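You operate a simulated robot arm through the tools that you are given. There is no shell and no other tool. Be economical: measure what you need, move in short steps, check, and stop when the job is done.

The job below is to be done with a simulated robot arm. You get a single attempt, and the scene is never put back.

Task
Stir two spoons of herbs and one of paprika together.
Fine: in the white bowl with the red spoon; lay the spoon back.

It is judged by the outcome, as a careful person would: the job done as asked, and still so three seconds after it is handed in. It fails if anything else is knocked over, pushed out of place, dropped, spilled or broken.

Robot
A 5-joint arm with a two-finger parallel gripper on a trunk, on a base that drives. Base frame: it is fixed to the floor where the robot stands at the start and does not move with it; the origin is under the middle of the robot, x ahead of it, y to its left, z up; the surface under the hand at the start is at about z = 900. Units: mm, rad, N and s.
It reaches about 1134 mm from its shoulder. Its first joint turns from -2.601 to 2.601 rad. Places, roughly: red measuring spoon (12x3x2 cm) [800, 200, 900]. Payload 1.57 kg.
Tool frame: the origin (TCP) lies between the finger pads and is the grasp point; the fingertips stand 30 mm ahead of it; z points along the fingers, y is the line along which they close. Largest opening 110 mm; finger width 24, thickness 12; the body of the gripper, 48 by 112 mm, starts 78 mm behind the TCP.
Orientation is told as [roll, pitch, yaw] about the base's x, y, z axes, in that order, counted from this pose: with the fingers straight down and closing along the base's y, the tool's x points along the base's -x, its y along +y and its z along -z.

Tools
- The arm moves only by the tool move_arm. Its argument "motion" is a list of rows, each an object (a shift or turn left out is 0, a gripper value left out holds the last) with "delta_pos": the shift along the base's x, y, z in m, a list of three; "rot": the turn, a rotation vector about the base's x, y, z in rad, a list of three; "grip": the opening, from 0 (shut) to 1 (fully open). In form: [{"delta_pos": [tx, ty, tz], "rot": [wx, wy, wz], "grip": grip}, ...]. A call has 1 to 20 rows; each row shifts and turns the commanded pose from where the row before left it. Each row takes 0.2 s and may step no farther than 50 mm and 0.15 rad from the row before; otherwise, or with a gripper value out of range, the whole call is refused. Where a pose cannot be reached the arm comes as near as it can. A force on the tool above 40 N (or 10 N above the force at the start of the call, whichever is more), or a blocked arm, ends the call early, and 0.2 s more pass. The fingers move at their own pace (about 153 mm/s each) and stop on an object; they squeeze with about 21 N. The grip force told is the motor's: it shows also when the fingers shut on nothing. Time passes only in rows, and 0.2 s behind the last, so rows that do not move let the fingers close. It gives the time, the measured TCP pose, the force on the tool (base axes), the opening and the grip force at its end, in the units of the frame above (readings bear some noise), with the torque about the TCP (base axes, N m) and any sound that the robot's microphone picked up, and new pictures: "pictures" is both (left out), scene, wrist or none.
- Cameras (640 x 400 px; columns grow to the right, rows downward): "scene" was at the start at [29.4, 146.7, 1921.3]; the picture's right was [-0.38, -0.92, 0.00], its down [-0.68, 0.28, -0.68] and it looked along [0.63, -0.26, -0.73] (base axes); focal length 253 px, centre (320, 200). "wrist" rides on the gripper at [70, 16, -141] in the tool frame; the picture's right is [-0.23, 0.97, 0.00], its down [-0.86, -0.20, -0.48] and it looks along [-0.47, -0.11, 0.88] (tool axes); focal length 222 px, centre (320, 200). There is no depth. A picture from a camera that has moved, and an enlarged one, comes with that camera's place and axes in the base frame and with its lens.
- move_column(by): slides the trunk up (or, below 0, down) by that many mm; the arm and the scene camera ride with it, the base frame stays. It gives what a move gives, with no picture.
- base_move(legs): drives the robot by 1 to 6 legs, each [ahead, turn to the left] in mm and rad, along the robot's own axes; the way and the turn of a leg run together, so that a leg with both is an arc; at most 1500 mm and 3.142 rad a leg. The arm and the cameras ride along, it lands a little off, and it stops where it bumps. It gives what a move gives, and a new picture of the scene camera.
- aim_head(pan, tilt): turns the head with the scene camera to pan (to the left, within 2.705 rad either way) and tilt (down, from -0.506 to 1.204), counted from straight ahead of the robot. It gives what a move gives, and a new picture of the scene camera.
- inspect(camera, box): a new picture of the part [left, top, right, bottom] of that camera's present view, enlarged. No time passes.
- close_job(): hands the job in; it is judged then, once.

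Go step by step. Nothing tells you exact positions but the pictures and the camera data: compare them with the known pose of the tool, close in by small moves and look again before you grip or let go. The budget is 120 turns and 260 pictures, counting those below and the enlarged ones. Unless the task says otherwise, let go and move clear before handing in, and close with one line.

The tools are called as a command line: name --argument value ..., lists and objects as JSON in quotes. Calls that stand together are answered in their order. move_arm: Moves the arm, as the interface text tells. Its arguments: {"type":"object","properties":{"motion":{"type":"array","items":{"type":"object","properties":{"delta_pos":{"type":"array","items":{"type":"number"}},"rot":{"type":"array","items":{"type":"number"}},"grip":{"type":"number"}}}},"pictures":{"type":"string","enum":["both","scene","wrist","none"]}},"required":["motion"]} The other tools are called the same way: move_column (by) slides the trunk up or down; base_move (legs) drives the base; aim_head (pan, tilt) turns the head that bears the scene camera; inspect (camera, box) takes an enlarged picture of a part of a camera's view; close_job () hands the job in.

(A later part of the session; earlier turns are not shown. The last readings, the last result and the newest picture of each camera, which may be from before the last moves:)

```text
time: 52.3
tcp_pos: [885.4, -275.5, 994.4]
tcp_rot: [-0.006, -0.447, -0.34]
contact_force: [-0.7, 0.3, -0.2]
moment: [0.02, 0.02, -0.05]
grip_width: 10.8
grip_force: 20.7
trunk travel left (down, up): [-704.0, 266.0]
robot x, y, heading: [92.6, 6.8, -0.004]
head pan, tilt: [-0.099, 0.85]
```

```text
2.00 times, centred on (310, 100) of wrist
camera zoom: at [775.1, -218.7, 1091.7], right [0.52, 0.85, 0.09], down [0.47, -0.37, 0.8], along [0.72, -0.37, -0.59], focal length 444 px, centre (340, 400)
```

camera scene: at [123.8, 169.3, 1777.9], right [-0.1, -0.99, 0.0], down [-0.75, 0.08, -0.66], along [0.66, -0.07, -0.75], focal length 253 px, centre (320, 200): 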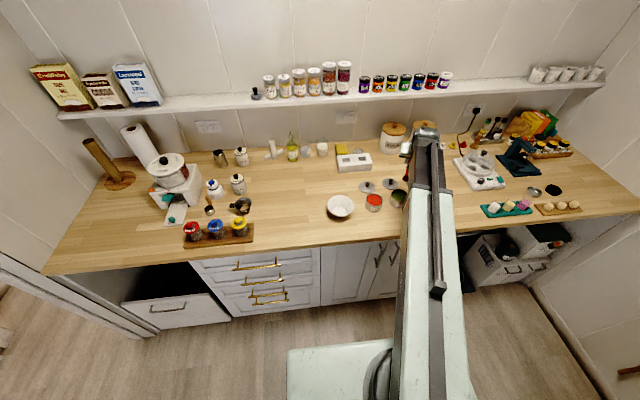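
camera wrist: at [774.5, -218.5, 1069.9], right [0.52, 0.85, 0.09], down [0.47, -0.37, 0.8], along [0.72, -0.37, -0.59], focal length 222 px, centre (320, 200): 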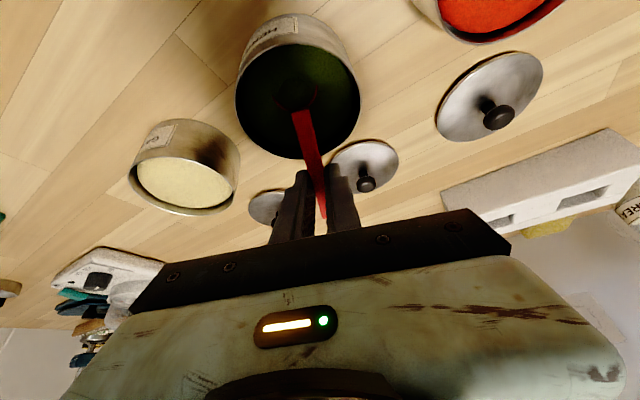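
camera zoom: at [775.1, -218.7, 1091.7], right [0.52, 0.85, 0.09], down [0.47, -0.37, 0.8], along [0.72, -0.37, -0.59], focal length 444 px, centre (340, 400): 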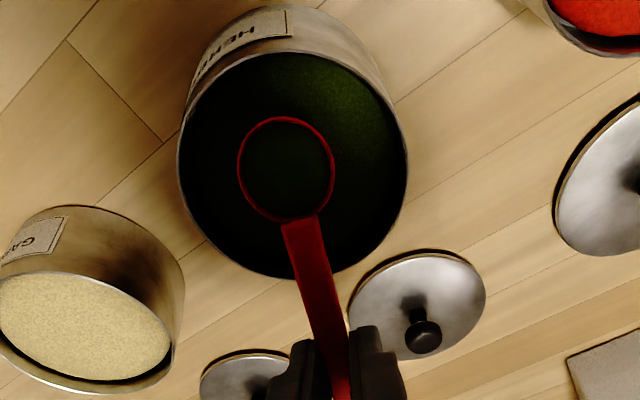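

The spoon looks level-full of herbs. Lifting clear, then levelling it.

move_column --by 50

move_arm --motion '[{"rot": [0.0252, 0.0707, 0]}, {"rot": [0.0252, 0.0707, 0]}, {"rot": [0.0252, 0.0707, 0]}, {"rot": [0.0252, 0.0707, 0]}, {"rot": [0.0252, 0.0707, 0]}, {"rot": [0.0238, 0.0668, 0]}, {}]' --pictures "wrist"

inspect --camera "wrist" --box '[220, 0, 400, 200]'

```text
time: 53.2
tcp_pos: [885.8, -275.7, 1044.1]
tcp_rot: [-0.003, -0.446, -0.338]
contact_force: [-0.1, 0.0, -0.7]
moment: [0.0, 0.02, 0.01]
grip_width: 10.7
grip_force: 21.2
trunk travel left (down, up): [-754.0, 216.0]
robot x, y, heading: [87.7, 5.6, 0.003]
head pan, tilt: [-0.099, 0.85]
```

```text
time: 54.8
tcp_pos: [884.2, -275.9, 1020.4]
tcp_rot: [-0.005, 0.0, -0.338]
contact_force: [0.4, 0.0, -0.5]
moment: [0.01, -0.04, -0.03]
grip_width: 10.6
grip_force: 20.4
out of reach, approached as far as the arm can: row 1, 2, 3, 4
trunk travel left (down, up): [-754.0, 216.0]
robot x, y, heading: [90.0, 10.2, -0.004]
head pan, tilt: [-0.099, 0.85]
camera wrist: at [825.9, -236.9, 1162.3], right [0.54, 0.84, 0.0], down [0.74, -0.47, 0.48], along [0.4, -0.26, -0.88], focal length 222 px, centre (320, 200)
```

wrist: 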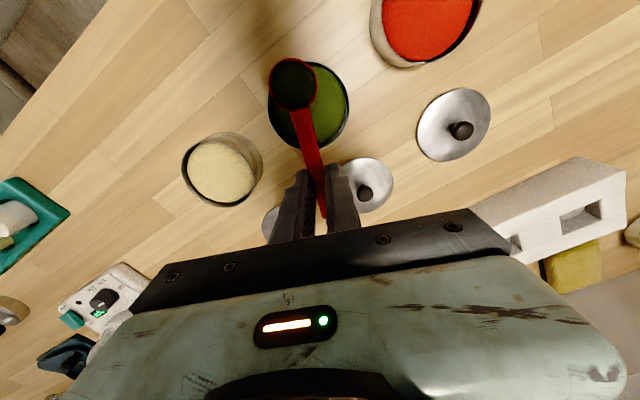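

```text
2.00 times, centred on (310, 100) of wrist
camera zoom: at [825.9, -236.9, 1162.3], right [0.54, 0.84, 0.0], down [0.74, -0.47, 0.48], along [0.4, -0.26, -0.88], focal length 444 px, centre (340, 400)
```

zoom: 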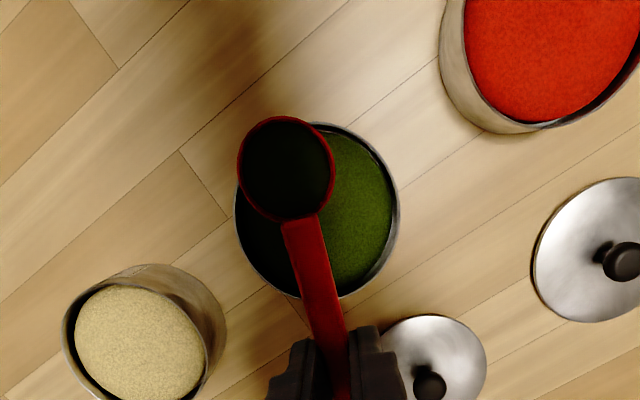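

A full level spoon. I carry it level and gently to the white bowl at about (797,14).

move_arm --motion '[{"delta_pos": [0, 0.006, 0], "rot": [0, 0, 0.007]}, {"delta_pos": [0, 0.012, 0], "rot": [0, 0, 0.014]}, {"delta_pos": [-0.001, 0.018, 0], "rot": [0, 0, 0.021]}, {"delta_pos": [-0.001, 0.022, 0], "rot": [0, 0, 0.026]}, {"delta_pos": [-0.001, 0.024, 0], "rot": [0, 0, 0.029]}, {"delta_pos": [-0.001, 0.024, 0], "rot": [0, 0, 0.029]}, {"delta_pos": [-0.001, 0.024, 0], "rot": [0, 0, 0.029]}, {"delta_pos": [-0.001, 0.024, 0], "rot": [0, 0, 0.029]}, {"delta_pos": [-0.001, 0.024, 0], "rot": [0, 0, 0.029]}, {"delta_pos": [-0.001, 0.024, 0], "rot": [0, 0, 0.029]}, {"delta_pos": [-0.001, 0.024, 0], "rot": [0, 0, 0.029]}, {"delta_pos": [-0.001, 0.022, 0], "rot": [0, 0, 0.026]}, {"delta_pos": [0, 0.02, 0], "rot": [0, 0, 0.024]}, {"delta_pos": [0, 0.014, 0], "rot": [0, 0, 0.016]}, {"delta_pos": [0, 0.008, 0], "rot": [0, 0, 0.009]}, {}]'

inspect --camera "wrist" --box '[200, 0, 440, 200]'

```text
time: 58.2
tcp_pos: [876.9, 15.6, 1020.5]
tcp_rot: [-0.006, 0.0, 0.007]
contact_force: [-0.3, 0.4, 0.7]
moment: [0.03, -0.02, 0.0]
grip_width: 10.7
grip_force: 21.1
trunk travel left (down, up): [-754.0, 216.0]
robot x, y, heading: [88.0, 10.3, 0.001]
head pan, tilt: [-0.099, 0.85]
camera scene: at [123.8, 169.4, 1732.9], right [-0.1, -0.99, 0.0], down [-0.75, 0.08, -0.66], along [0.66, -0.07, -0.75], focal length 253 px, centre (320, 200)
camera wrist: at [806.4, 30.5, 1162.2], right [0.22, 0.98, 0.0], down [0.86, -0.19, 0.48], along [0.47, -0.11, -0.88], focal length 222 px, centre (320, 200)
```

scene: 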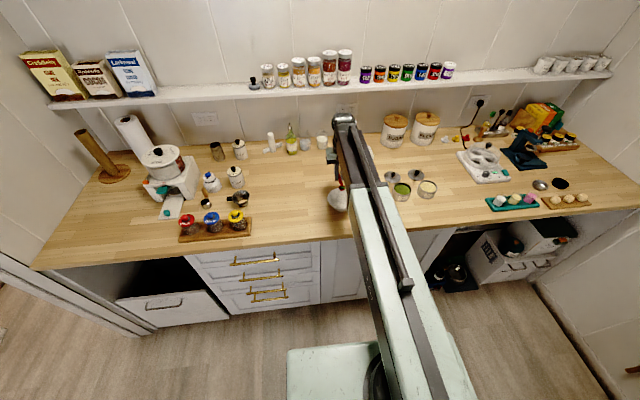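
wrist: 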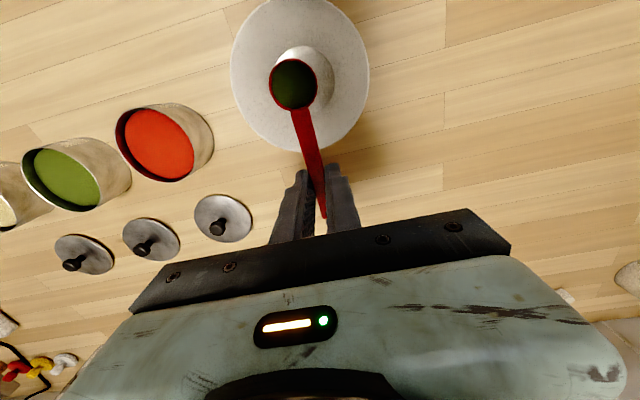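

```text
2.00 times, centred on (320, 100) of wrist
camera zoom: at [806.4, 30.5, 1162.2], right [0.22, 0.98, 0.0], down [0.86, -0.19, 0.48], along [0.47, -0.11, -0.88], focal length 444 px, centre (320, 400)
```

zoom: 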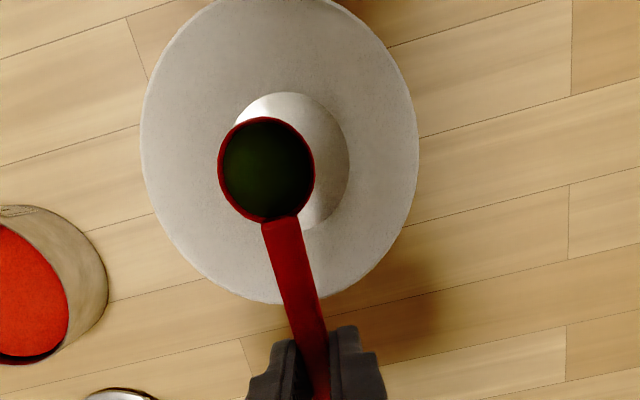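

The spoon is centred over the bowl. Lowering 20 mm, then tilting progressively while keeping the spoon's bowl in place.

move_column --by -20

move_arm --motion '[{"delta_pos": [-0.004, 0, 0], "rot": [0.001, -0.14, 0]}, {"delta_pos": [-0.005, 0, 0], "rot": [0.001, -0.14, 0]}, {"delta_pos": [-0.006, 0, 0], "rot": [0.001, -0.14, 0]}, {"delta_pos": [-0.007, 0, 0], "rot": [0.001, -0.14, 0]}, {"delta_pos": [-0.008, 0, 0], "rot": [0.001, -0.14, 0]}, {}]'

inspect --camera "wrist" --box '[200, 0, 440, 200]'

```text
time: 58.9
tcp_pos: [875.5, 13.6, 1001.0]
tcp_rot: [-0.006, -0.001, 0.007]
contact_force: [-0.2, 0.0, 0.0]
moment: [0.0, 0.0, -0.01]
grip_width: 10.6
grip_force: 20.5
trunk travel left (down, up): [-734.0, 236.0]
robot x, y, heading: [89.5, 11.3, -0.003]
head pan, tilt: [-0.099, 0.85]
```

```text
time: 60.3
tcp_pos: [845.7, 13.7, 1056.0]
tcp_rot: [-0.003, -0.703, 0.007]
contact_force: [-0.5, 0.9, -0.5]
moment: [-0.02, -0.02, -0.02]
grip_width: 10.6
grip_force: 20.2
out of reach, approached as far as the arm can: row 2, 3, 4, 5
trunk travel left (down, up): [-734.0, 236.0]
robot x, y, heading: [91.8, 7.0, -0.003]
head pan, tilt: [-0.099, 0.85]
camera scene: at [123.6, 169.3, 1712.9], right [-0.1, -0.99, 0.0], down [-0.75, 0.08, -0.66], along [0.66, -0.07, -0.75], focal length 253 px, centre (320, 200)
camera wrist: at [701.5, 29.3, 1120.2], right [0.17, 0.97, 0.14], down [0.35, -0.2, 0.92], along [0.92, -0.11, -0.37], focal length 222 px, centre (320, 200)
```

scene: 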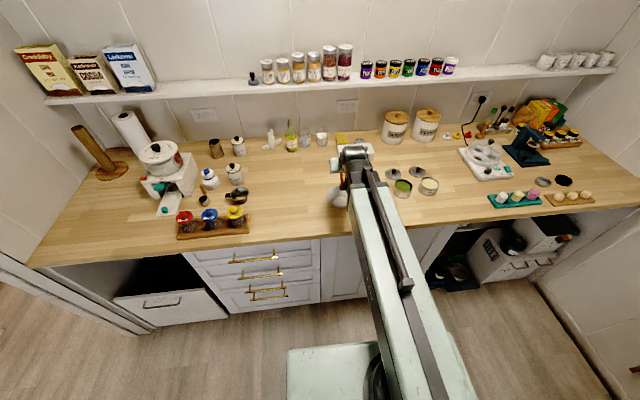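
wrist: 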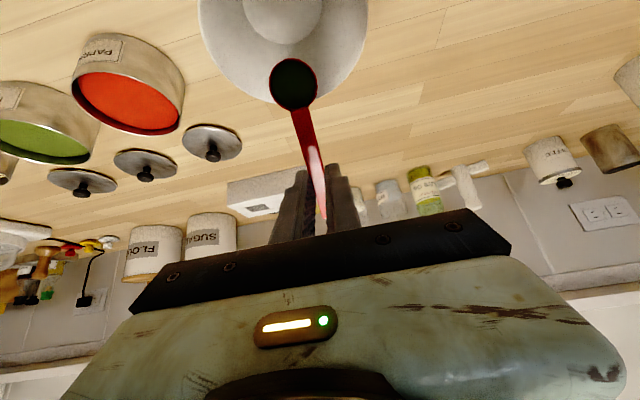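

```text
2.00 times, centred on (320, 100) of wrist
camera zoom: at [701.5, 29.3, 1120.2], right [0.17, 0.97, 0.14], down [0.35, -0.2, 0.92], along [0.92, -0.11, -0.37], focal length 444 px, centre (320, 400)
```

zoom: 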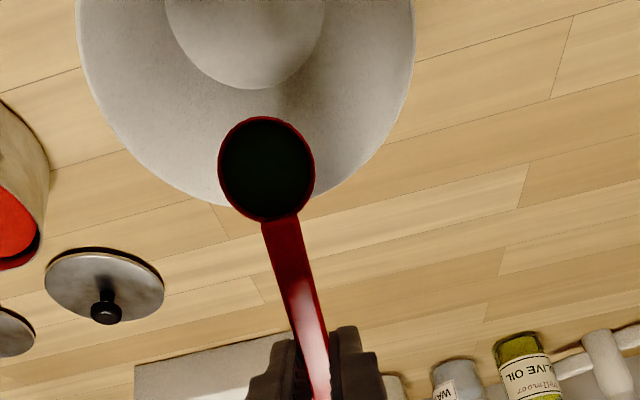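

The herbs still sit in the spoon at 40°. I go lower into the bowl before tilting further.

move_column --by -48

move_arm --motion '[{"delta_pos": [-0.007, 0, 0], "rot": [0.001, -0.1, 0]}, {"delta_pos": [-0.007, 0, 0], "rot": [0.001, -0.1, 0]}, {"delta_pos": [-0.007, 0, 0], "rot": [0.001, -0.1, 0]}, {}]' --pictures "wrist"

move_column --by -35

inspect --camera "wrist" --box '[200, 0, 440, 200]'

```text
time: 61.2
tcp_pos: [843.9, 13.0, 1007.6]
tcp_rot: [-0.004, -0.699, 0.007]
contact_force: [0.7, 0.5, -0.3]
moment: [-0.03, -0.02, -0.02]
grip_width: 10.6
grip_force: 20.9
trunk travel left (down, up): [-686.0, 284.0]
robot x, y, heading: [90.2, 6.1, -0.002]
head pan, tilt: [-0.099, 0.85]
```

```text
time: 62.2
tcp_pos: [863.9, 13.8, 1061.2]
tcp_rot: [-0.001, -0.998, 0.004]
contact_force: [-0.2, 0.7, -0.2]
moment: [0.02, 0.01, -0.01]
grip_width: 10.9
grip_force: 21.0
out of reach, approached as far as the arm can: row 1, 2, 3
trunk travel left (down, up): [-686.0, 284.0]
robot x, y, heading: [87.1, 6.6, 0.0]
head pan, tilt: [-0.099, 0.85]
camera wrist: at [707.6, 29.8, 1080.0], right [0.12, 0.97, 0.19], down [0.06, -0.2, 0.98], along [0.99, -0.11, -0.08], focal length 222 px, centre (320, 200)
```

wrist: 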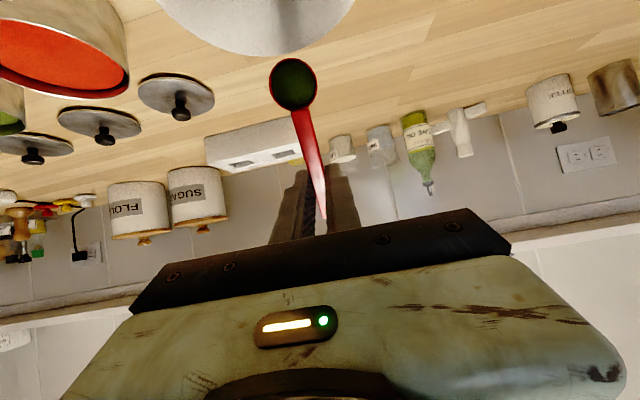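

```text
time: 63.0
tcp_pos: [863.4, 14.4, 1026.6]
tcp_rot: [-0.002, -0.997, 0.006]
contact_force: [-0.9, 0.2, -0.7]
moment: [-0.02, -0.04, 0.0]
grip_width: 10.3
grip_force: 21.2
trunk travel left (down, up): [-651.0, 319.0]
robot x, y, heading: [90.8, 8.8, -0.002]
head pan, tilt: [-0.099, 0.85]
```

```text
2.00 times, centred on (320, 100) of wrist
camera zoom: at [707.5, 29.7, 1044.9], right [0.12, 0.97, 0.19], down [0.06, -0.2, 0.98], along [0.99, -0.11, -0.09], focal length 444 px, centre (320, 400)
```

zoom: 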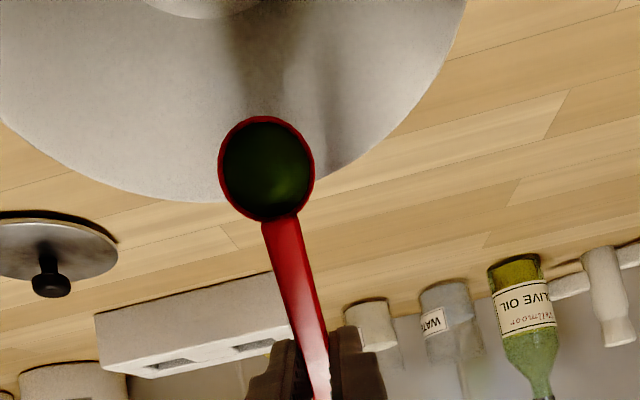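

The arm has a minimum radius, so further tilt needs the base farther back. I raise, level the spoon, drive back about 110 mm and extend again.

move_column --by 100

move_arm --motion '[{"delta_pos": [0.002, 0, 0], "rot": [-0.001, 0.14, 0]}, {"delta_pos": [0.003, 0, 0], "rot": [-0.001, 0.14, 0]}, {"delta_pos": [0.004, 0, 0], "rot": [-0.001, 0.14, 0]}, {"delta_pos": [0.005, 0, 0], "rot": [-0.001, 0.14, 0]}, {"delta_pos": [0.005, 0, 0], "rot": [-0.001, 0.14, 0]}, {"rot": [-0.001, 0.14, 0]}, {"rot": [-0.001, 0.14, 0]}, {}]' --pictures "wrist"

```text
time: 64.3
tcp_pos: [862.8, 15.6, 1126.9]
tcp_rot: [-0.003, -0.995, 0.004]
contact_force: [0.3, 0.3, 0.2]
moment: [0.0, 0.0, -0.01]
grip_width: 10.5
grip_force: 20.9
trunk travel left (down, up): [-751.0, 219.0]
robot x, y, heading: [92.0, 7.0, -0.001]
head pan, tilt: [-0.099, 0.85]
```

```text
time: 66.1
tcp_pos: [884.5, 14.4, 1018.3]
tcp_rot: [-0.003, -0.017, 0.007]
contact_force: [0.4, 0.0, -0.2]
moment: [0.03, 0.0, -0.03]
grip_width: 10.7
grip_force: 21.5
out of reach, approached as far as the arm can: row 1, 2, 3, 4, 5, 6, 7
trunk travel left (down, up): [-751.0, 219.0]
robot x, y, heading: [87.5, 8.9, 0.006]
head pan, tilt: [-0.099, 0.85]
camera wrist: at [811.6, 30.7, 1158.2], right [0.22, 0.98, 0.0], down [0.85, -0.19, 0.49], along [0.48, -0.11, -0.87], focal length 222 px, centre (320, 200)
```

wrist: 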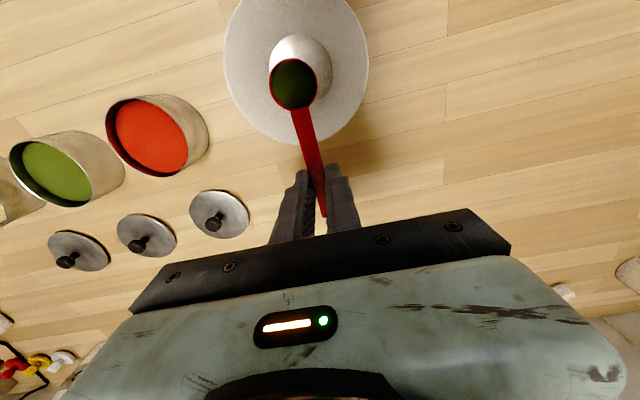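

Still full and level. Driving back 115 mm.

base_move --legs '[[-115, 0]]'

move_arm --motion '[{"delta_pos": [0.008, 0, 0]}, {"delta_pos": [0.015, 0, 0]}, {"delta_pos": [0.02, 0, 0]}, {"delta_pos": [0.02, 0, 0]}, {"delta_pos": [0.02, 0, 0]}, {"delta_pos": [0.015, 0, 0]}, {"delta_pos": [0.008, 0, 0]}, {}]' --pictures "wrist"

```text
time: 67.3
tcp_pos: [767.8, 15.7, 1017.0]
tcp_rot: [-0.002, -0.017, 0.007]
contact_force: [0.2, -0.1, 0.4]
moment: [0.03, 0.0, -0.05]
grip_width: 10.8
grip_force: 20.7
trunk travel left (down, up): [-751.0, 219.0]
robot x, y, heading: [-22.1, 6.5, -0.003]
head pan, tilt: [-0.099, 0.85]
camera scene: at [7.0, 169.4, 1729.9], right [-0.1, -0.99, 0.0], down [-0.75, 0.08, -0.66], along [0.66, -0.07, -0.75], focal length 253 px, centre (320, 200)
```

scene: 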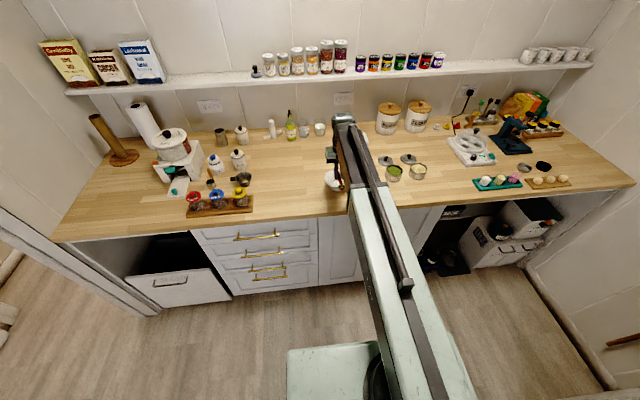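

```text
time: 69.1
tcp_pos: [872.7, 14.4, 1017.1]
tcp_rot: [-0.003, -0.018, 0.006]
contact_force: [-0.4, 0.1, 0.1]
moment: [-0.04, 0.02, 0.01]
grip_width: 10.8
grip_force: 20.9
trunk travel left (down, up): [-751.0, 219.0]
robot x, y, heading: [-26.0, 11.1, 0.002]
head pan, tilt: [-0.099, 0.85]
camera wrist: at [800.8, 31.4, 1158.1], right [0.22, 0.98, 0.0], down [0.85, -0.19, 0.49], along [0.48, -0.11, -0.87], focal length 222 px, centre (320, 200)
```

wrist: 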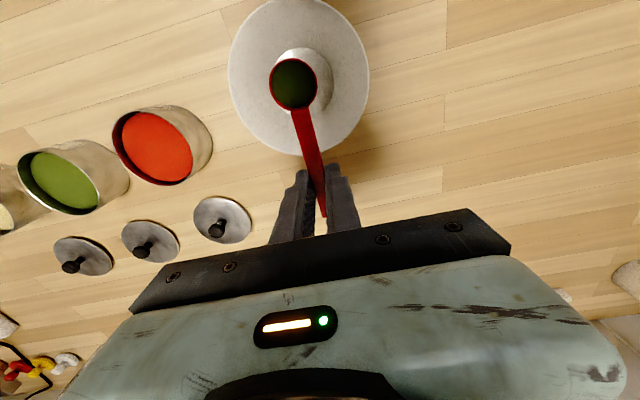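

Over the bowl again. Tilting to about 0.9 rad, then lowering into the bowl.

move_arm --motion '[{"delta_pos": [-0.003, 0, 0], "rot": [0.001, -0.147, 0]}, {"delta_pos": [-0.004, 0, 0], "rot": [0.001, -0.147, 0]}, {"delta_pos": [-0.005, 0, 0], "rot": [0.001, -0.147, 0]}, {"delta_pos": [-0.006, 0, 0], "rot": [0.001, -0.147, 0]}, {"delta_pos": [-0.008, 0, 0], "rot": [0.001, -0.147, 0]}, {"delta_pos": [-0.009, 0, 0], "rot": [0.001, -0.147, 0]}, {}]' --pictures "none"

move_column --by -90

inspect --camera "wrist" --box '[180, 0, 460, 220]'

```text
time: 70.7
tcp_pos: [838.6, 14.2, 1106.7]
tcp_rot: [-0.002, -0.896, 0.008]
contact_force: [0.3, -0.1, -2.1]
moment: [-0.04, -0.01, 0.01]
grip_width: 10.9
grip_force: 21.4
out of reach, approached as far as the arm can: row 2, 3, 4, 5, 6
trunk travel left (down, up): [-751.0, 219.0]
robot x, y, heading: [-25.5, 7.9, 0.0]
head pan, tilt: [-0.099, 0.85]
```

```text
time: 72.0
tcp_pos: [837.4, 14.9, 1017.1]
tcp_rot: [-0.004, -0.894, 0.007]
contact_force: [0.5, -0.3, 0.4]
moment: [-0.01, -0.01, 0.02]
grip_width: 10.8
grip_force: 20.4
trunk travel left (down, up): [-661.0, 309.0]
robot x, y, heading: [-26.2, 8.4, 0.001]
head pan, tilt: [-0.099, 0.85]
```

```text
1.82 times, centred on (320, 110) of wrist
camera zoom: at [684.2, 30.0, 1051.2], right [0.14, 0.97, 0.18], down [0.16, -0.2, 0.97], along [0.98, -0.11, -0.18], focal length 404 px, centre (320, 364)
```

zoom: 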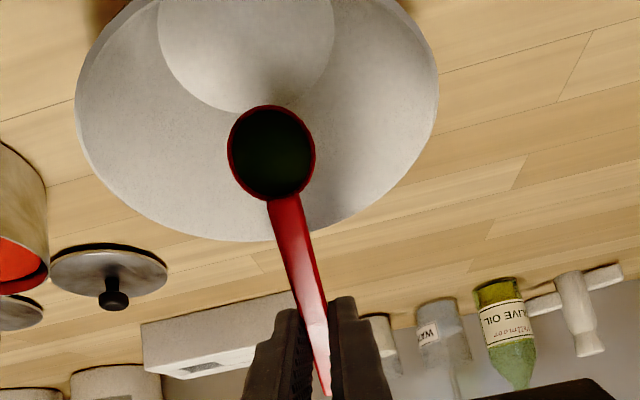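

move_arm --motion '[{"delta_pos": [-0.009, 0, 0], "rot": [0.001, -0.12, 0]}, {"delta_pos": [-0.009, 0, 0], "rot": [0.001, -0.12, 0]}, {"delta_pos": [-0.009, 0, 0], "rot": [0.001, -0.12, 0]}, {}, {}]' --pictures "wrist"

move_column --by -60

inspect --camera "wrist" --box '[180, 0, 460, 220]'

```text
time: 73.2
tcp_pos: [811.7, 14.2, 1091.3]
tcp_rot: [0.0, -1.255, 0.005]
contact_force: [-0.4, -0.2, -0.2]
moment: [0.02, -0.04, -0.02]
grip_width: 10.8
grip_force: 21.3
out of reach, approached as far as the arm can: row 1, 2, 3
trunk travel left (down, up): [-661.0, 309.0]
robot x, y, heading: [-28.3, 10.1, -0.003]
head pan, tilt: [-0.099, 0.85]
camera wrist: at [655.6, 29.7, 1069.6], right [0.07, 0.97, 0.22], down [-0.19, -0.2, 0.96], along [0.98, -0.11, 0.17], focal length 222 px, centre (320, 200)
```

wrist: 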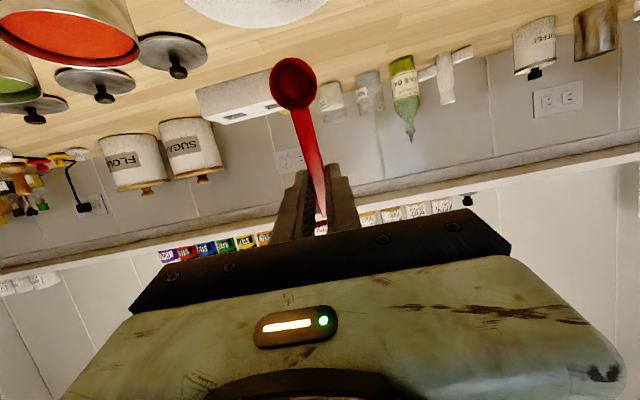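

```text
time: 74.2
tcp_pos: [810.7, 14.8, 1031.1]
tcp_rot: [-0.001, -1.253, 0.004]
contact_force: [-0.1, 0.5, 0.1]
moment: [0.01, 0.02, 0.02]
grip_width: 10.7
grip_force: 20.9
trunk travel left (down, up): [-601.0, 369.0]
robot x, y, heading: [-27.9, 6.1, -0.002]
head pan, tilt: [-0.099, 0.85]
```

```text
1.82 times, centred on (320, 110) of wrist
camera zoom: at [655.4, 29.7, 1009.6], right [0.07, 0.97, 0.22], down [-0.19, -0.2, 0.96], along [0.98, -0.11, 0.17], focal length 404 px, centre (320, 364)
```

zoom: 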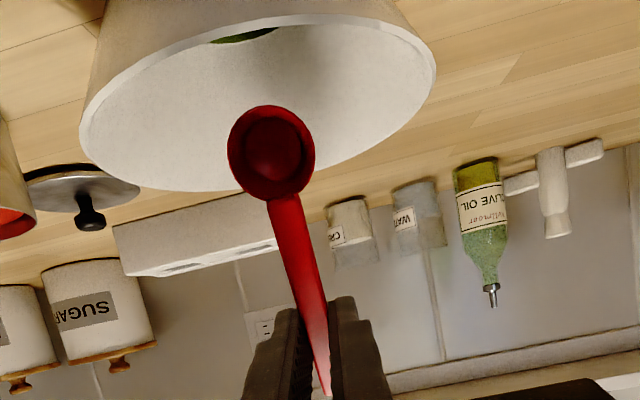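

Poured cleanly: the spoon is empty and the herbs are in the bowl. Raising and heading back for the second spoon of herbs.

move_column --by 160

move_arm --motion '[{"delta_pos": [0.009, 0, 0], "rot": [-0.001, 0.13, 0]}, {"delta_pos": [0.009, 0, 0], "rot": [-0.001, 0.13, 0]}, {"delta_pos": [0.009, 0, 0], "rot": [-0.001, 0.13, 0]}, {"delta_pos": [0.009, 0, 0], "rot": [-0.001, 0.13, 0]}, {"delta_pos": [0.009, 0, 0], "rot": [-0.001, 0.13, 0]}, {"delta_pos": [0.0045, -0.036, 0], "rot": [0, 0, -0.038]}, {"delta_pos": [0.0045, -0.036, 0], "rot": [0, 0, -0.038]}, {"delta_pos": [0.0045, -0.036, 0], "rot": [0, 0, -0.038]}, {"delta_pos": [0.0045, -0.036, 0], "rot": [0, 0, -0.038]}, {"delta_pos": [0.0045, -0.036, 0], "rot": [0, 0, -0.038]}, {"delta_pos": [0.0045, -0.036, 0], "rot": [0, 0, -0.038]}, {"delta_pos": [0.0045, -0.036, 0], "rot": [0, 0, -0.038]}, {"delta_pos": [0.0045, -0.036, 0], "rot": [0, 0, -0.038]}, {}]'

```text
time: 76.0
tcp_pos: [811.1, 13.9, 1191.4]
tcp_rot: [-0.001, -1.255, 0.001]
contact_force: [0.1, 0.6, -0.6]
moment: [-0.02, 0.04, -0.03]
grip_width: 11.1
grip_force: 20.6
trunk travel left (down, up): [-761.0, 209.0]
robot x, y, heading: [-30.3, 9.5, 0.002]
head pan, tilt: [-0.099, 0.85]
```

```text
time: 79.0
tcp_pos: [892.5, -272.9, 1070.4]
tcp_rot: [-0.002, -0.603, -0.299]
contact_force: [-0.1, -1.2, 0.6]
moment: [0.02, -0.03, 0.02]
grip_width: 10.6
grip_force: 21.0
out of reach, approached as far as the arm can: row 1, 2, 3, 4, 5
trunk travel left (down, up): [-761.0, 209.0]
robot x, y, heading: [-28.3, 8.7, -0.003]
head pan, tilt: [-0.099, 0.85]
camera scene: at [7.3, 169.1, 1739.9], right [-0.1, -0.99, 0.0], down [-0.75, 0.08, -0.66], along [0.66, -0.07, -0.75], focal length 253 px, centre (320, 200)
camera wrist: at [765.8, -216.7, 1146.7], right [0.47, 0.88, 0.13], down [0.36, -0.32, 0.88], along [0.81, -0.37, -0.46], focal length 222 px, centre (320, 200)
```

scene: 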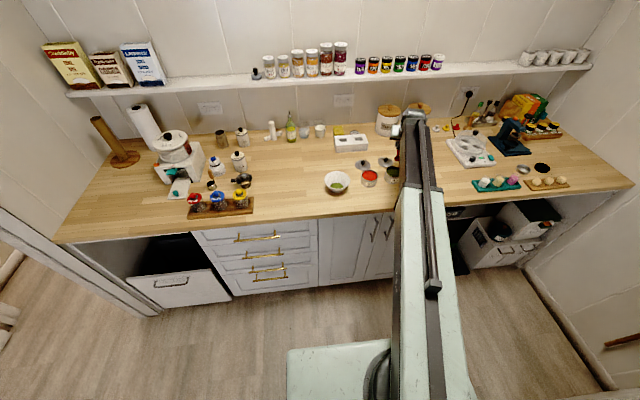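
wrist: 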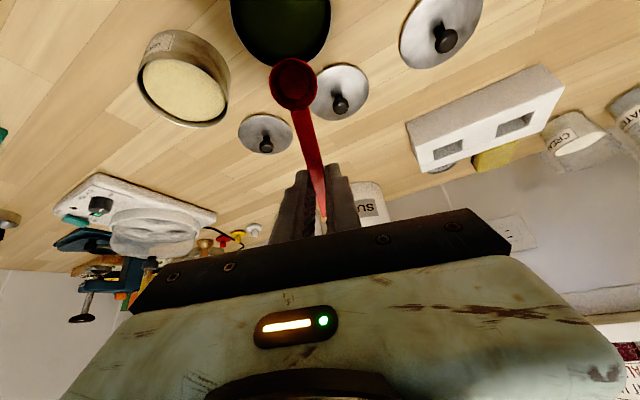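

The bowl has herbs in it and everything else is in place. The spoon pitched slightly in the grip, so I compensate with 0.1 rad more tilt, then dip again.

move_arm --motion '[{"rot": [-0.0295, -0.0956, 0]}, {}]' --pictures "none"

move_column --by -78

inspect --camera "wrist" --box '[200, 0, 400, 220]'

```text
time: 79.6
tcp_pos: [891.5, -272.4, 1083.3]
tcp_rot: [-0.002, -0.704, -0.299]
contact_force: [0.0, -0.1, 0.1]
moment: [0.02, 0.0, 0.01]
grip_width: 10.5
grip_force: 21.0
out of reach, approached as far as the arm can: row 1
trunk travel left (down, up): [-761.0, 209.0]
robot x, y, heading: [-22.7, 10.6, 0.001]
head pan, tilt: [-0.099, 0.85]
```

```text
time: 80.7
tcp_pos: [892.2, -272.4, 1006.3]
tcp_rot: [-0.002, -0.703, -0.298]
contact_force: [0.4, -0.6, -0.4]
moment: [0.04, 0.0, 0.0]
grip_width: 10.7
grip_force: 20.8
trunk travel left (down, up): [-683.0, 287.0]
robot x, y, heading: [-26.4, 8.7, -0.002]
head pan, tilt: [-0.099, 0.85]
```

```text
1.82 times, centred on (300, 110) of wrist
camera zoom: at [759.2, -214.7, 1069.2], right [0.45, 0.88, 0.14], down [0.27, -0.29, 0.92], along [0.85, -0.38, -0.37], focal length 404 px, centre (356, 364)
```

zoom: 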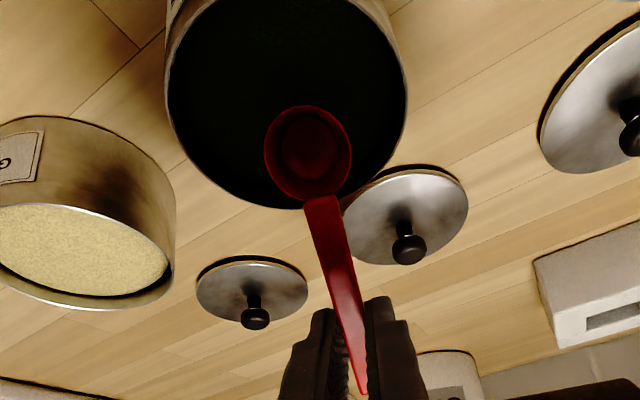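

move_arm --motion '[{"delta_pos": [-0.005, -0.002, 0]}, {}]' --pictures "none"

move_column --by -23

inspect --camera "wrist" --box '[200, 0, 400, 220]'

```text
time: 81.3
tcp_pos: [886.4, -275.4, 1006.2]
tcp_rot: [-0.004, -0.703, -0.298]
contact_force: [-0.1, 0.0, -0.5]
moment: [-0.01, 0.01, 0.01]
grip_width: 10.7
grip_force: 21.0
trunk travel left (down, up): [-683.0, 287.0]
robot x, y, heading: [-28.7, 7.3, 0.002]
head pan, tilt: [-0.099, 0.85]
```

```text
time: 82.0
tcp_pos: [887.4, -275.9, 983.9]
tcp_rot: [-0.003, -0.704, -0.3]
contact_force: [2.8, -1.2, 7.1]
moment: [0.01, 0.12, 0.02]
grip_width: 10.5
grip_force: 21.1
trunk travel left (down, up): [-660.0, 310.0]
robot x, y, heading: [-28.6, 7.6, 0.001]
head pan, tilt: [-0.099, 0.85]
```

```text
1.82 times, centred on (300, 110) of wrist
camera zoom: at [753.8, -216.7, 1046.4], right [0.45, 0.88, 0.14], down [0.27, -0.29, 0.92], along [0.85, -0.38, -0.37], focal length 404 px, centre (356, 364)
```

zoom: 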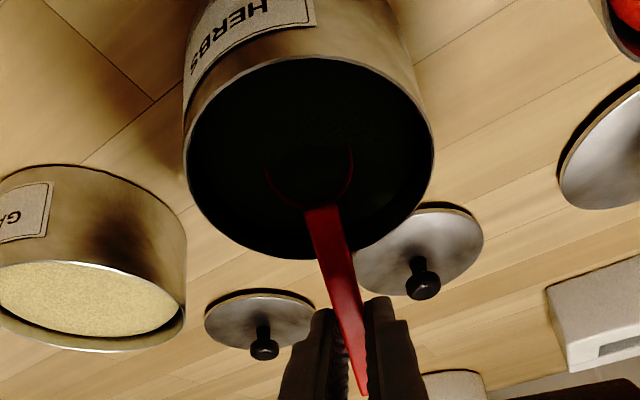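

move_arm --motion '[{"delta_pos": [-0.002, 0.0006, 0], "rot": [0.0148, 0.0478, 0]}, {"delta_pos": [-0.003, 0.0009, 0], "rot": [0.0148, 0.0478, 0]}, {}]' --pictures "none"

move_column --by 8

move_arm --motion '[{"delta_pos": [0, 0, 0], "rot": [0.0148, 0.0478, 0]}, {"delta_pos": [0, 0, 0], "rot": [0.0148, 0.0478, 0]}, {}]' --pictures "none"

move_column --by 24

inspect --camera "wrist" --box '[220, 0, 400, 200]'

```text
time: 82.8
tcp_pos: [881.7, -274.3, 969.3]
tcp_rot: [-0.003, -0.603, -0.299]
contact_force: [2.2, -1.2, 7.6]
moment: [0.12, 0.3, 0.05]
grip_width: 10.5
grip_force: 20.9
out of reach, approached as far as the arm can: row 1, 2
trunk travel left (down, up): [-660.0, 310.0]
robot x, y, heading: [-24.1, 11.9, -0.0]
head pan, tilt: [-0.099, 0.85]
```

```text
time: 83.4
tcp_pos: [881.8, -273.3, 976.5]
tcp_rot: [-0.003, -0.604, -0.297]
contact_force: [-0.6, -0.2, 0.0]
moment: [0.0, 0.03, 0.03]
grip_width: 10.6
grip_force: 20.9
trunk travel left (down, up): [-668.0, 302.0]
robot x, y, heading: [-25.5, 8.2, 0.002]
head pan, tilt: [-0.099, 0.85]
```

```text
time: 84.2
tcp_pos: [882.3, -272.9, 965.0]
tcp_rot: [-0.005, -0.506, -0.298]
contact_force: [2.1, -0.2, 9.0]
moment: [-0.01, 0.07, -0.02]
grip_width: 10.7
grip_force: 21.2
out of reach, approached as far as the arm can: row 1, 2
trunk travel left (down, up): [-668.0, 302.0]
robot x, y, heading: [-24.0, 7.2, -0.004]
head pan, tilt: [-0.099, 0.85]
```

```text
time: 84.9
tcp_pos: [882.3, -274.0, 987.7]
tcp_rot: [-0.005, -0.504, -0.299]
contact_force: [-0.6, -0.5, -0.6]
moment: [0.02, -0.01, 0.0]
grip_width: 10.8
grip_force: 20.9
trunk travel left (down, up): [-692.0, 278.0]
robot x, y, heading: [-27.7, 13.0, -0.003]
head pan, tilt: [-0.099, 0.85]
```

```text
2.00 times, centred on (310, 100) of wrist
camera zoom: at [764.4, -220.4, 1078.6], right [0.48, 0.87, 0.11], down [0.44, -0.34, 0.83], along [0.76, -0.35, -0.54], focal length 444 px, centre (340, 400)
```

zoom: 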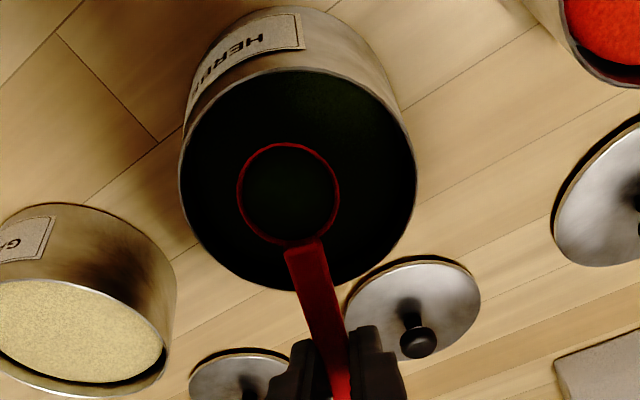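

The second spoon is full, and the picture geometry says it pitched up in the grip, so at this tool tilt it is about level. I lift and carry it at this tilt.

move_column --by 50

move_arm --motion '[{"delta_pos": [0, 0.006, 0], "rot": [0, 0, 0.006]}, {"delta_pos": [-0.001, 0.012, 0], "rot": [0, 0, 0.012]}, {"delta_pos": [-0.001, 0.018, 0], "rot": [0, 0, 0.019]}, {"delta_pos": [-0.001, 0.022, 0], "rot": [0, 0, 0.023]}, {"delta_pos": [-0.001, 0.024, 0], "rot": [0, 0, 0.026]}, {"delta_pos": [-0.002, 0.024, 0], "rot": [0, 0, 0.026]}, {"delta_pos": [-0.002, 0.024, 0], "rot": [0, 0, 0.026]}, {"delta_pos": [-0.001, 0.024, 0], "rot": [0, 0, 0.026]}, {"delta_pos": [-0.001, 0.024, 0], "rot": [0, 0, 0.026]}, {"delta_pos": [-0.002, 0.024, 0], "rot": [0, 0, 0.026]}, {"delta_pos": [-0.001, 0.024, 0], "rot": [0, 0, 0.026]}, {"delta_pos": [-0.001, 0.022, 0], "rot": [0, 0, 0.023]}, {"delta_pos": [-0.001, 0.019, 0], "rot": [0, 0, 0.02]}, {"delta_pos": [-0.001, 0.013, 0], "rot": [0, 0, 0.013]}, {"delta_pos": [0, 0.007, 0], "rot": [0, 0, 0.007]}, {}]' --pictures "wrist"

inspect --camera "wrist" --box '[180, 0, 460, 220]'

```text
time: 85.8
tcp_pos: [882.8, -274.3, 1039.1]
tcp_rot: [-0.003, -0.503, -0.298]
contact_force: [1.1, 0.2, -0.5]
moment: [-0.01, -0.01, 0.0]
grip_width: 10.8
grip_force: 20.7
trunk travel left (down, up): [-742.0, 228.0]
robot x, y, heading: [-21.8, 9.4, -0.001]
head pan, tilt: [-0.099, 0.85]
```

```text
time: 89.2
tcp_pos: [867.3, 12.8, 1038.2]
tcp_rot: [-0.005, -0.505, 0.009]
contact_force: [-0.3, 0.7, 0.5]
moment: [0.03, -0.01, -0.01]
grip_width: 11.0
grip_force: 21.2
trunk travel left (down, up): [-742.0, 228.0]
robot x, y, heading: [-25.1, 5.3, -0.002]
head pan, tilt: [-0.099, 0.85]
camera wrist: at [737.7, 28.5, 1128.6], right [0.19, 0.98, 0.11], down [0.52, -0.19, 0.83], along [0.83, -0.11, -0.54], focal length 222 px, centre (320, 200)
```

wrist: 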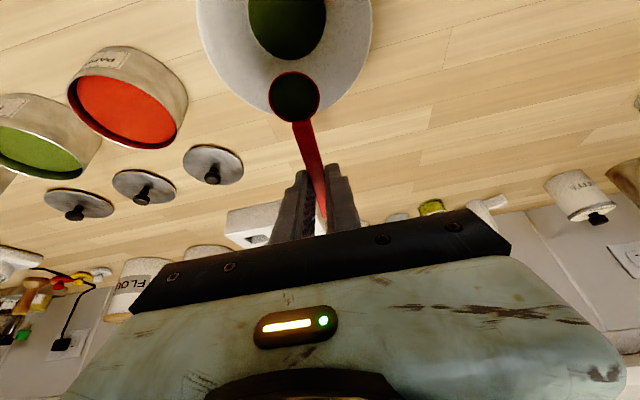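

```text
1.82 times, centred on (320, 110) of wrist
camera zoom: at [737.7, 28.5, 1128.6], right [0.19, 0.98, 0.11], down [0.52, -0.19, 0.83], along [0.83, -0.11, -0.54], focal length 404 px, centre (320, 364)
```

zoom: 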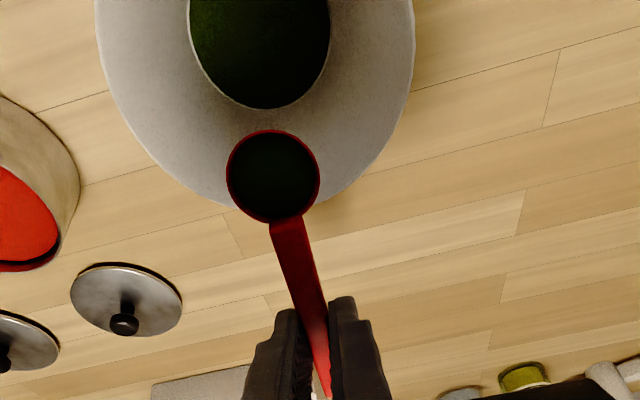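

A second full spoon over the bowl, which already shows green. I tilt in stages, lowering between them.

move_arm --motion '[{"delta_pos": [-0.004, 0, 0], "rot": [0.001, -0.125, 0]}, {"delta_pos": [-0.004, 0, 0], "rot": [0.001, -0.125, 0]}, {"delta_pos": [-0.004, 0, 0], "rot": [0.001, -0.125, 0]}, {"delta_pos": [-0.005, 0, 0], "rot": [0.001, -0.125, 0]}, {}]' --pictures "none"

move_column --by -100

inspect --camera "wrist" --box '[180, 0, 460, 220]'

```text
time: 90.4
tcp_pos: [850.9, 13.3, 1118.6]
tcp_rot: [-0.002, -1.005, 0.005]
contact_force: [0.1, -0.1, 0.7]
moment: [0.02, -0.01, 0.0]
grip_width: 10.6
grip_force: 20.8
out of reach, approached as far as the arm can: row 1, 2, 3, 4
trunk travel left (down, up): [-742.0, 228.0]
robot x, y, heading: [-25.0, 7.4, -0.002]
head pan, tilt: [-0.099, 0.85]
```

```text
time: 91.7
tcp_pos: [850.9, 13.6, 1019.0]
tcp_rot: [-0.001, -1.004, 0.005]
contact_force: [-0.4, -0.5, 0.7]
moment: [-0.02, 0.02, -0.02]
grip_width: 10.5
grip_force: 20.8
trunk travel left (down, up): [-642.0, 328.0]
robot x, y, heading: [-25.4, 6.4, 0.002]
head pan, tilt: [-0.099, 0.85]
```

```text
1.82 times, centred on (320, 110) of wrist
camera zoom: at [693.5, 28.5, 1036.3], right [0.12, 0.97, 0.19], down [0.06, -0.2, 0.98], along [0.99, -0.1, -0.08], focal length 404 px, centre (320, 364)
```

zoom: 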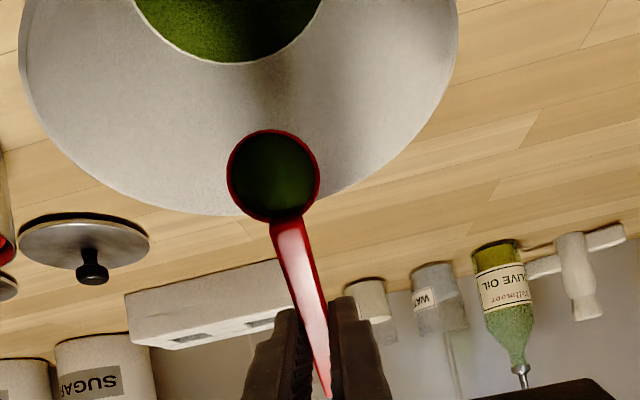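

move_column --by -22

move_arm --motion '[{"delta_pos": [-0.006, 0, 0], "rot": [0.001, -0.1, 0]}, {"delta_pos": [-0.006, 0, 0], "rot": [0.001, -0.1, 0]}, {"delta_pos": [-0.006, 0, 0], "rot": [0.001, -0.1, 0]}, {}, {}]' --pictures "none"

move_column --by -50

inspect --camera "wrist" --box '[180, 0, 460, 220]'

```text
time: 92.4
tcp_pos: [849.1, 13.3, 996.3]
tcp_rot: [-0.001, -1.003, 0.004]
contact_force: [-0.2, -0.8, -0.6]
moment: [0.02, 0.02, -0.02]
grip_width: 10.5
grip_force: 21.0
trunk travel left (down, up): [-620.0, 350.0]
robot x, y, heading: [-27.2, 7.1, 0.001]
head pan, tilt: [-0.099, 0.85]
```

```text
time: 93.6
tcp_pos: [831.7, 13.4, 1062.0]
tcp_rot: [0.002, -1.302, 0.003]
contact_force: [0.9, 0.6, 0.5]
moment: [0.02, -0.02, 0.0]
grip_width: 10.4
grip_force: 20.4
out of reach, approached as far as the arm can: row 1, 2, 3
trunk travel left (down, up): [-620.0, 350.0]
robot x, y, heading: [-29.4, 6.7, 0.001]
head pan, tilt: [-0.099, 0.85]
```

```text
time: 94.5
tcp_pos: [832.0, 13.3, 1011.4]
tcp_rot: [0.002, -1.301, 0.002]
contact_force: [0.0, -0.2, -0.1]
moment: [-0.01, -0.01, -0.03]
grip_width: 10.7
grip_force: 20.9
trunk travel left (down, up): [-570.0, 400.0]
robot x, y, heading: [-27.7, 6.4, -0.003]
head pan, tilt: [-0.099, 0.85]
```

```text
1.82 times, centred on (320, 110) of wrist
camera zoom: at [676.9, 28.0, 982.1], right [0.06, 0.97, 0.22], down [-0.23, -0.2, 0.95], along [0.97, -0.1, 0.22], focal length 404 px, centre (320, 364)
```

zoom: 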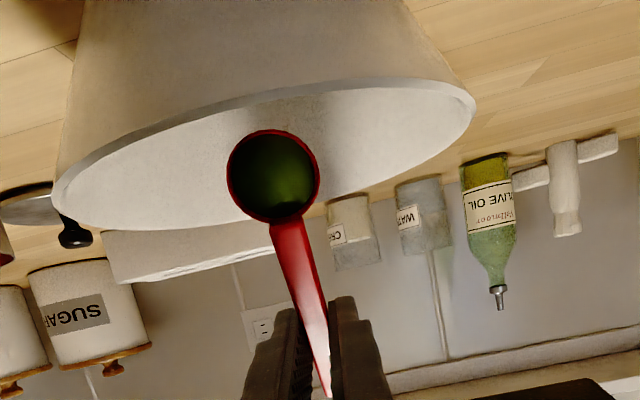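

Still holding at this angle. One more tilt, to about 1.55 rad.

move_arm --motion '[{"delta_pos": [-0.005, 0, 0], "rot": [0.001, -0.085, 0]}, {"delta_pos": [-0.005, 0, 0], "rot": [0.001, -0.085, 0]}, {"delta_pos": [-0.005, 0, 0], "rot": [0.001, -0.085, 0]}, {}, {}]' --pictures "wrist"

inspect --camera "wrist" --box '[180, 0, 460, 220]'

```text
time: 95.7
tcp_pos: [817.2, 12.8, 1071.2]
tcp_rot: [0.191, -1.556, -0.185]
contact_force: [-0.1, 0.0, 0.1]
moment: [0.0, 0.01, 0.02]
grip_width: 10.7
grip_force: 21.2
out of reach, approached as far as the arm can: row 1, 2, 3
trunk travel left (down, up): [-570.0, 400.0]
robot x, y, heading: [-26.6, 8.1, 0.001]
head pan, tilt: [-0.099, 0.85]
camera wrist: at [674.4, 28.8, 1003.9], right [0.0, 0.97, 0.23], down [-0.46, -0.2, 0.86], along [0.89, -0.11, 0.45], focal length 222 px, centre (320, 200)
```

wrist: 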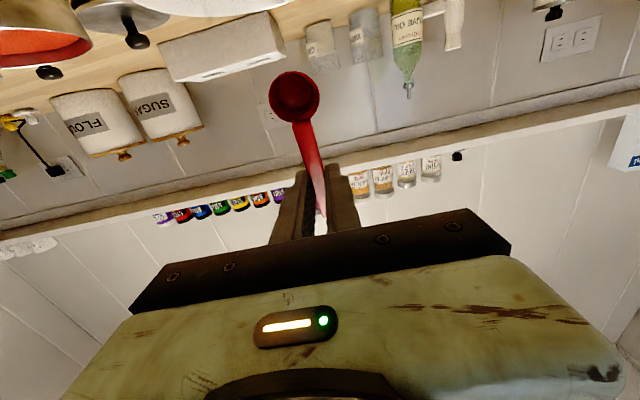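

```text
1.82 times, centred on (320, 110) of wrist
camera zoom: at [674.4, 28.8, 1003.9], right [0.0, 0.97, 0.23], down [-0.46, -0.2, 0.86], along [0.89, -0.11, 0.45], focal length 404 px, centre (320, 364)
```

zoom: 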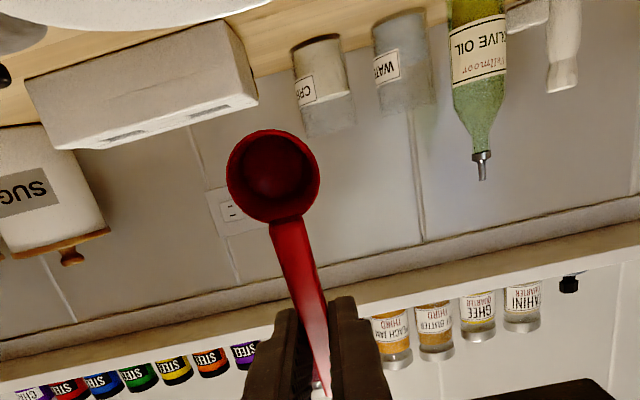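

Emptied. Next I reset the spoon's pitch in the grip by pressing its butt on the bare counter where it originally lay. First raise, straighten, and move left.

move_column --by 190

move_arm --motion '[{"delta_pos": [0.003, 0, 0], "rot": [-0.001, 0.14, 0]}, {"delta_pos": [0.003, 0, 0], "rot": [-0.001, 0.14, 0]}, {"delta_pos": [0.003, 0, 0], "rot": [-0.001, 0.14, 0]}, {"delta_pos": [0.003, 0, 0], "rot": [-0.001, 0.14, 0]}, {"delta_pos": [0.003, 0, 0], "rot": [-0.001, 0.14, 0]}, {"delta_pos": [0.003, 0, 0], "rot": [-0.001, 0.14, 0]}, {"delta_pos": [0.003, 0, 0], "rot": [-0.001, 0.14, 0]}, {"delta_pos": [0.003, 0, 0], "rot": [-0.001, 0.14, 0]}, {"delta_pos": [0.003, 0, 0], "rot": [-0.001, 0.14, 0]}, {"delta_pos": [0.003, 0, 0], "rot": [-0.001, 0.14, 0]}, {"delta_pos": [0.003, 0, 0], "rot": [-0.001, 0.14, 0]}, {}]'

inspect --camera "wrist" --box '[180, 0, 460, 220]'

```text
time: 97.8
tcp_pos: [817.7, 13.9, 1260.6]
tcp_rot: [0.178, -1.555, -0.174]
contact_force: [0.3, 0.0, -0.3]
moment: [0.0, -0.02, 0.01]
grip_width: 10.4
grip_force: 21.0
trunk travel left (down, up): [-760.0, 210.0]
robot x, y, heading: [-26.3, 12.5, 0.003]
head pan, tilt: [-0.099, 0.85]
```

```text
time: 100.4
tcp_pos: [848.8, 15.2, 1026.2]
tcp_rot: [-0.001, -0.013, 0.005]
contact_force: [0.1, -0.2, 0.1]
moment: [0.03, -0.01, -0.01]
grip_width: 10.8
grip_force: 20.9
out of reach, approached as far as the arm can: row 1, 2, 3, 4, 5, 6, 7, 8, 9, 10
trunk travel left (down, up): [-760.0, 210.0]
robot x, y, heading: [-28.3, 9.0, 0.001]
head pan, tilt: [-0.099, 0.85]
camera scene: at [7.4, 169.4, 1738.9], right [-0.1, -0.99, 0.0], down [-0.75, 0.08, -0.66], along [0.66, -0.07, -0.75], focal length 253 px, centre (320, 200)
camera wrist: at [777.8, 30.2, 1167.3], right [0.22, 0.97, 0.0], down [0.85, -0.19, 0.49], along [0.48, -0.11, -0.87], focal length 222 px, centre (320, 200)
```

scene: 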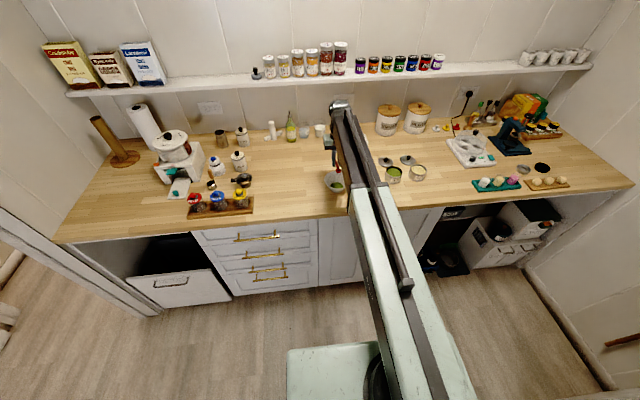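
wrist: 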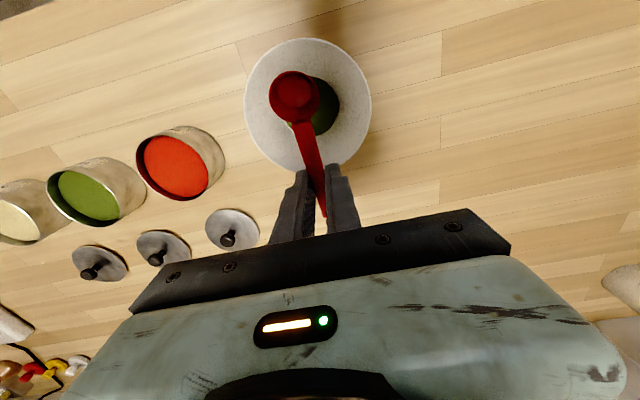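

```text
1.82 times, centred on (320, 110) of wrist
camera zoom: at [777.8, 30.2, 1167.3], right [0.22, 0.97, 0.0], down [0.85, -0.19, 0.49], along [0.48, -0.11, -0.87], focal length 404 px, centre (320, 364)
```

zoom: 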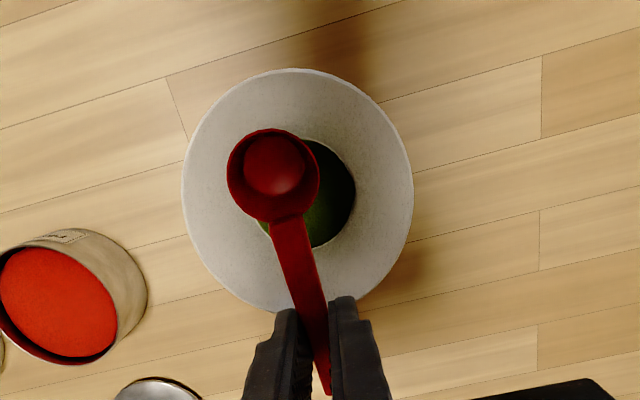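

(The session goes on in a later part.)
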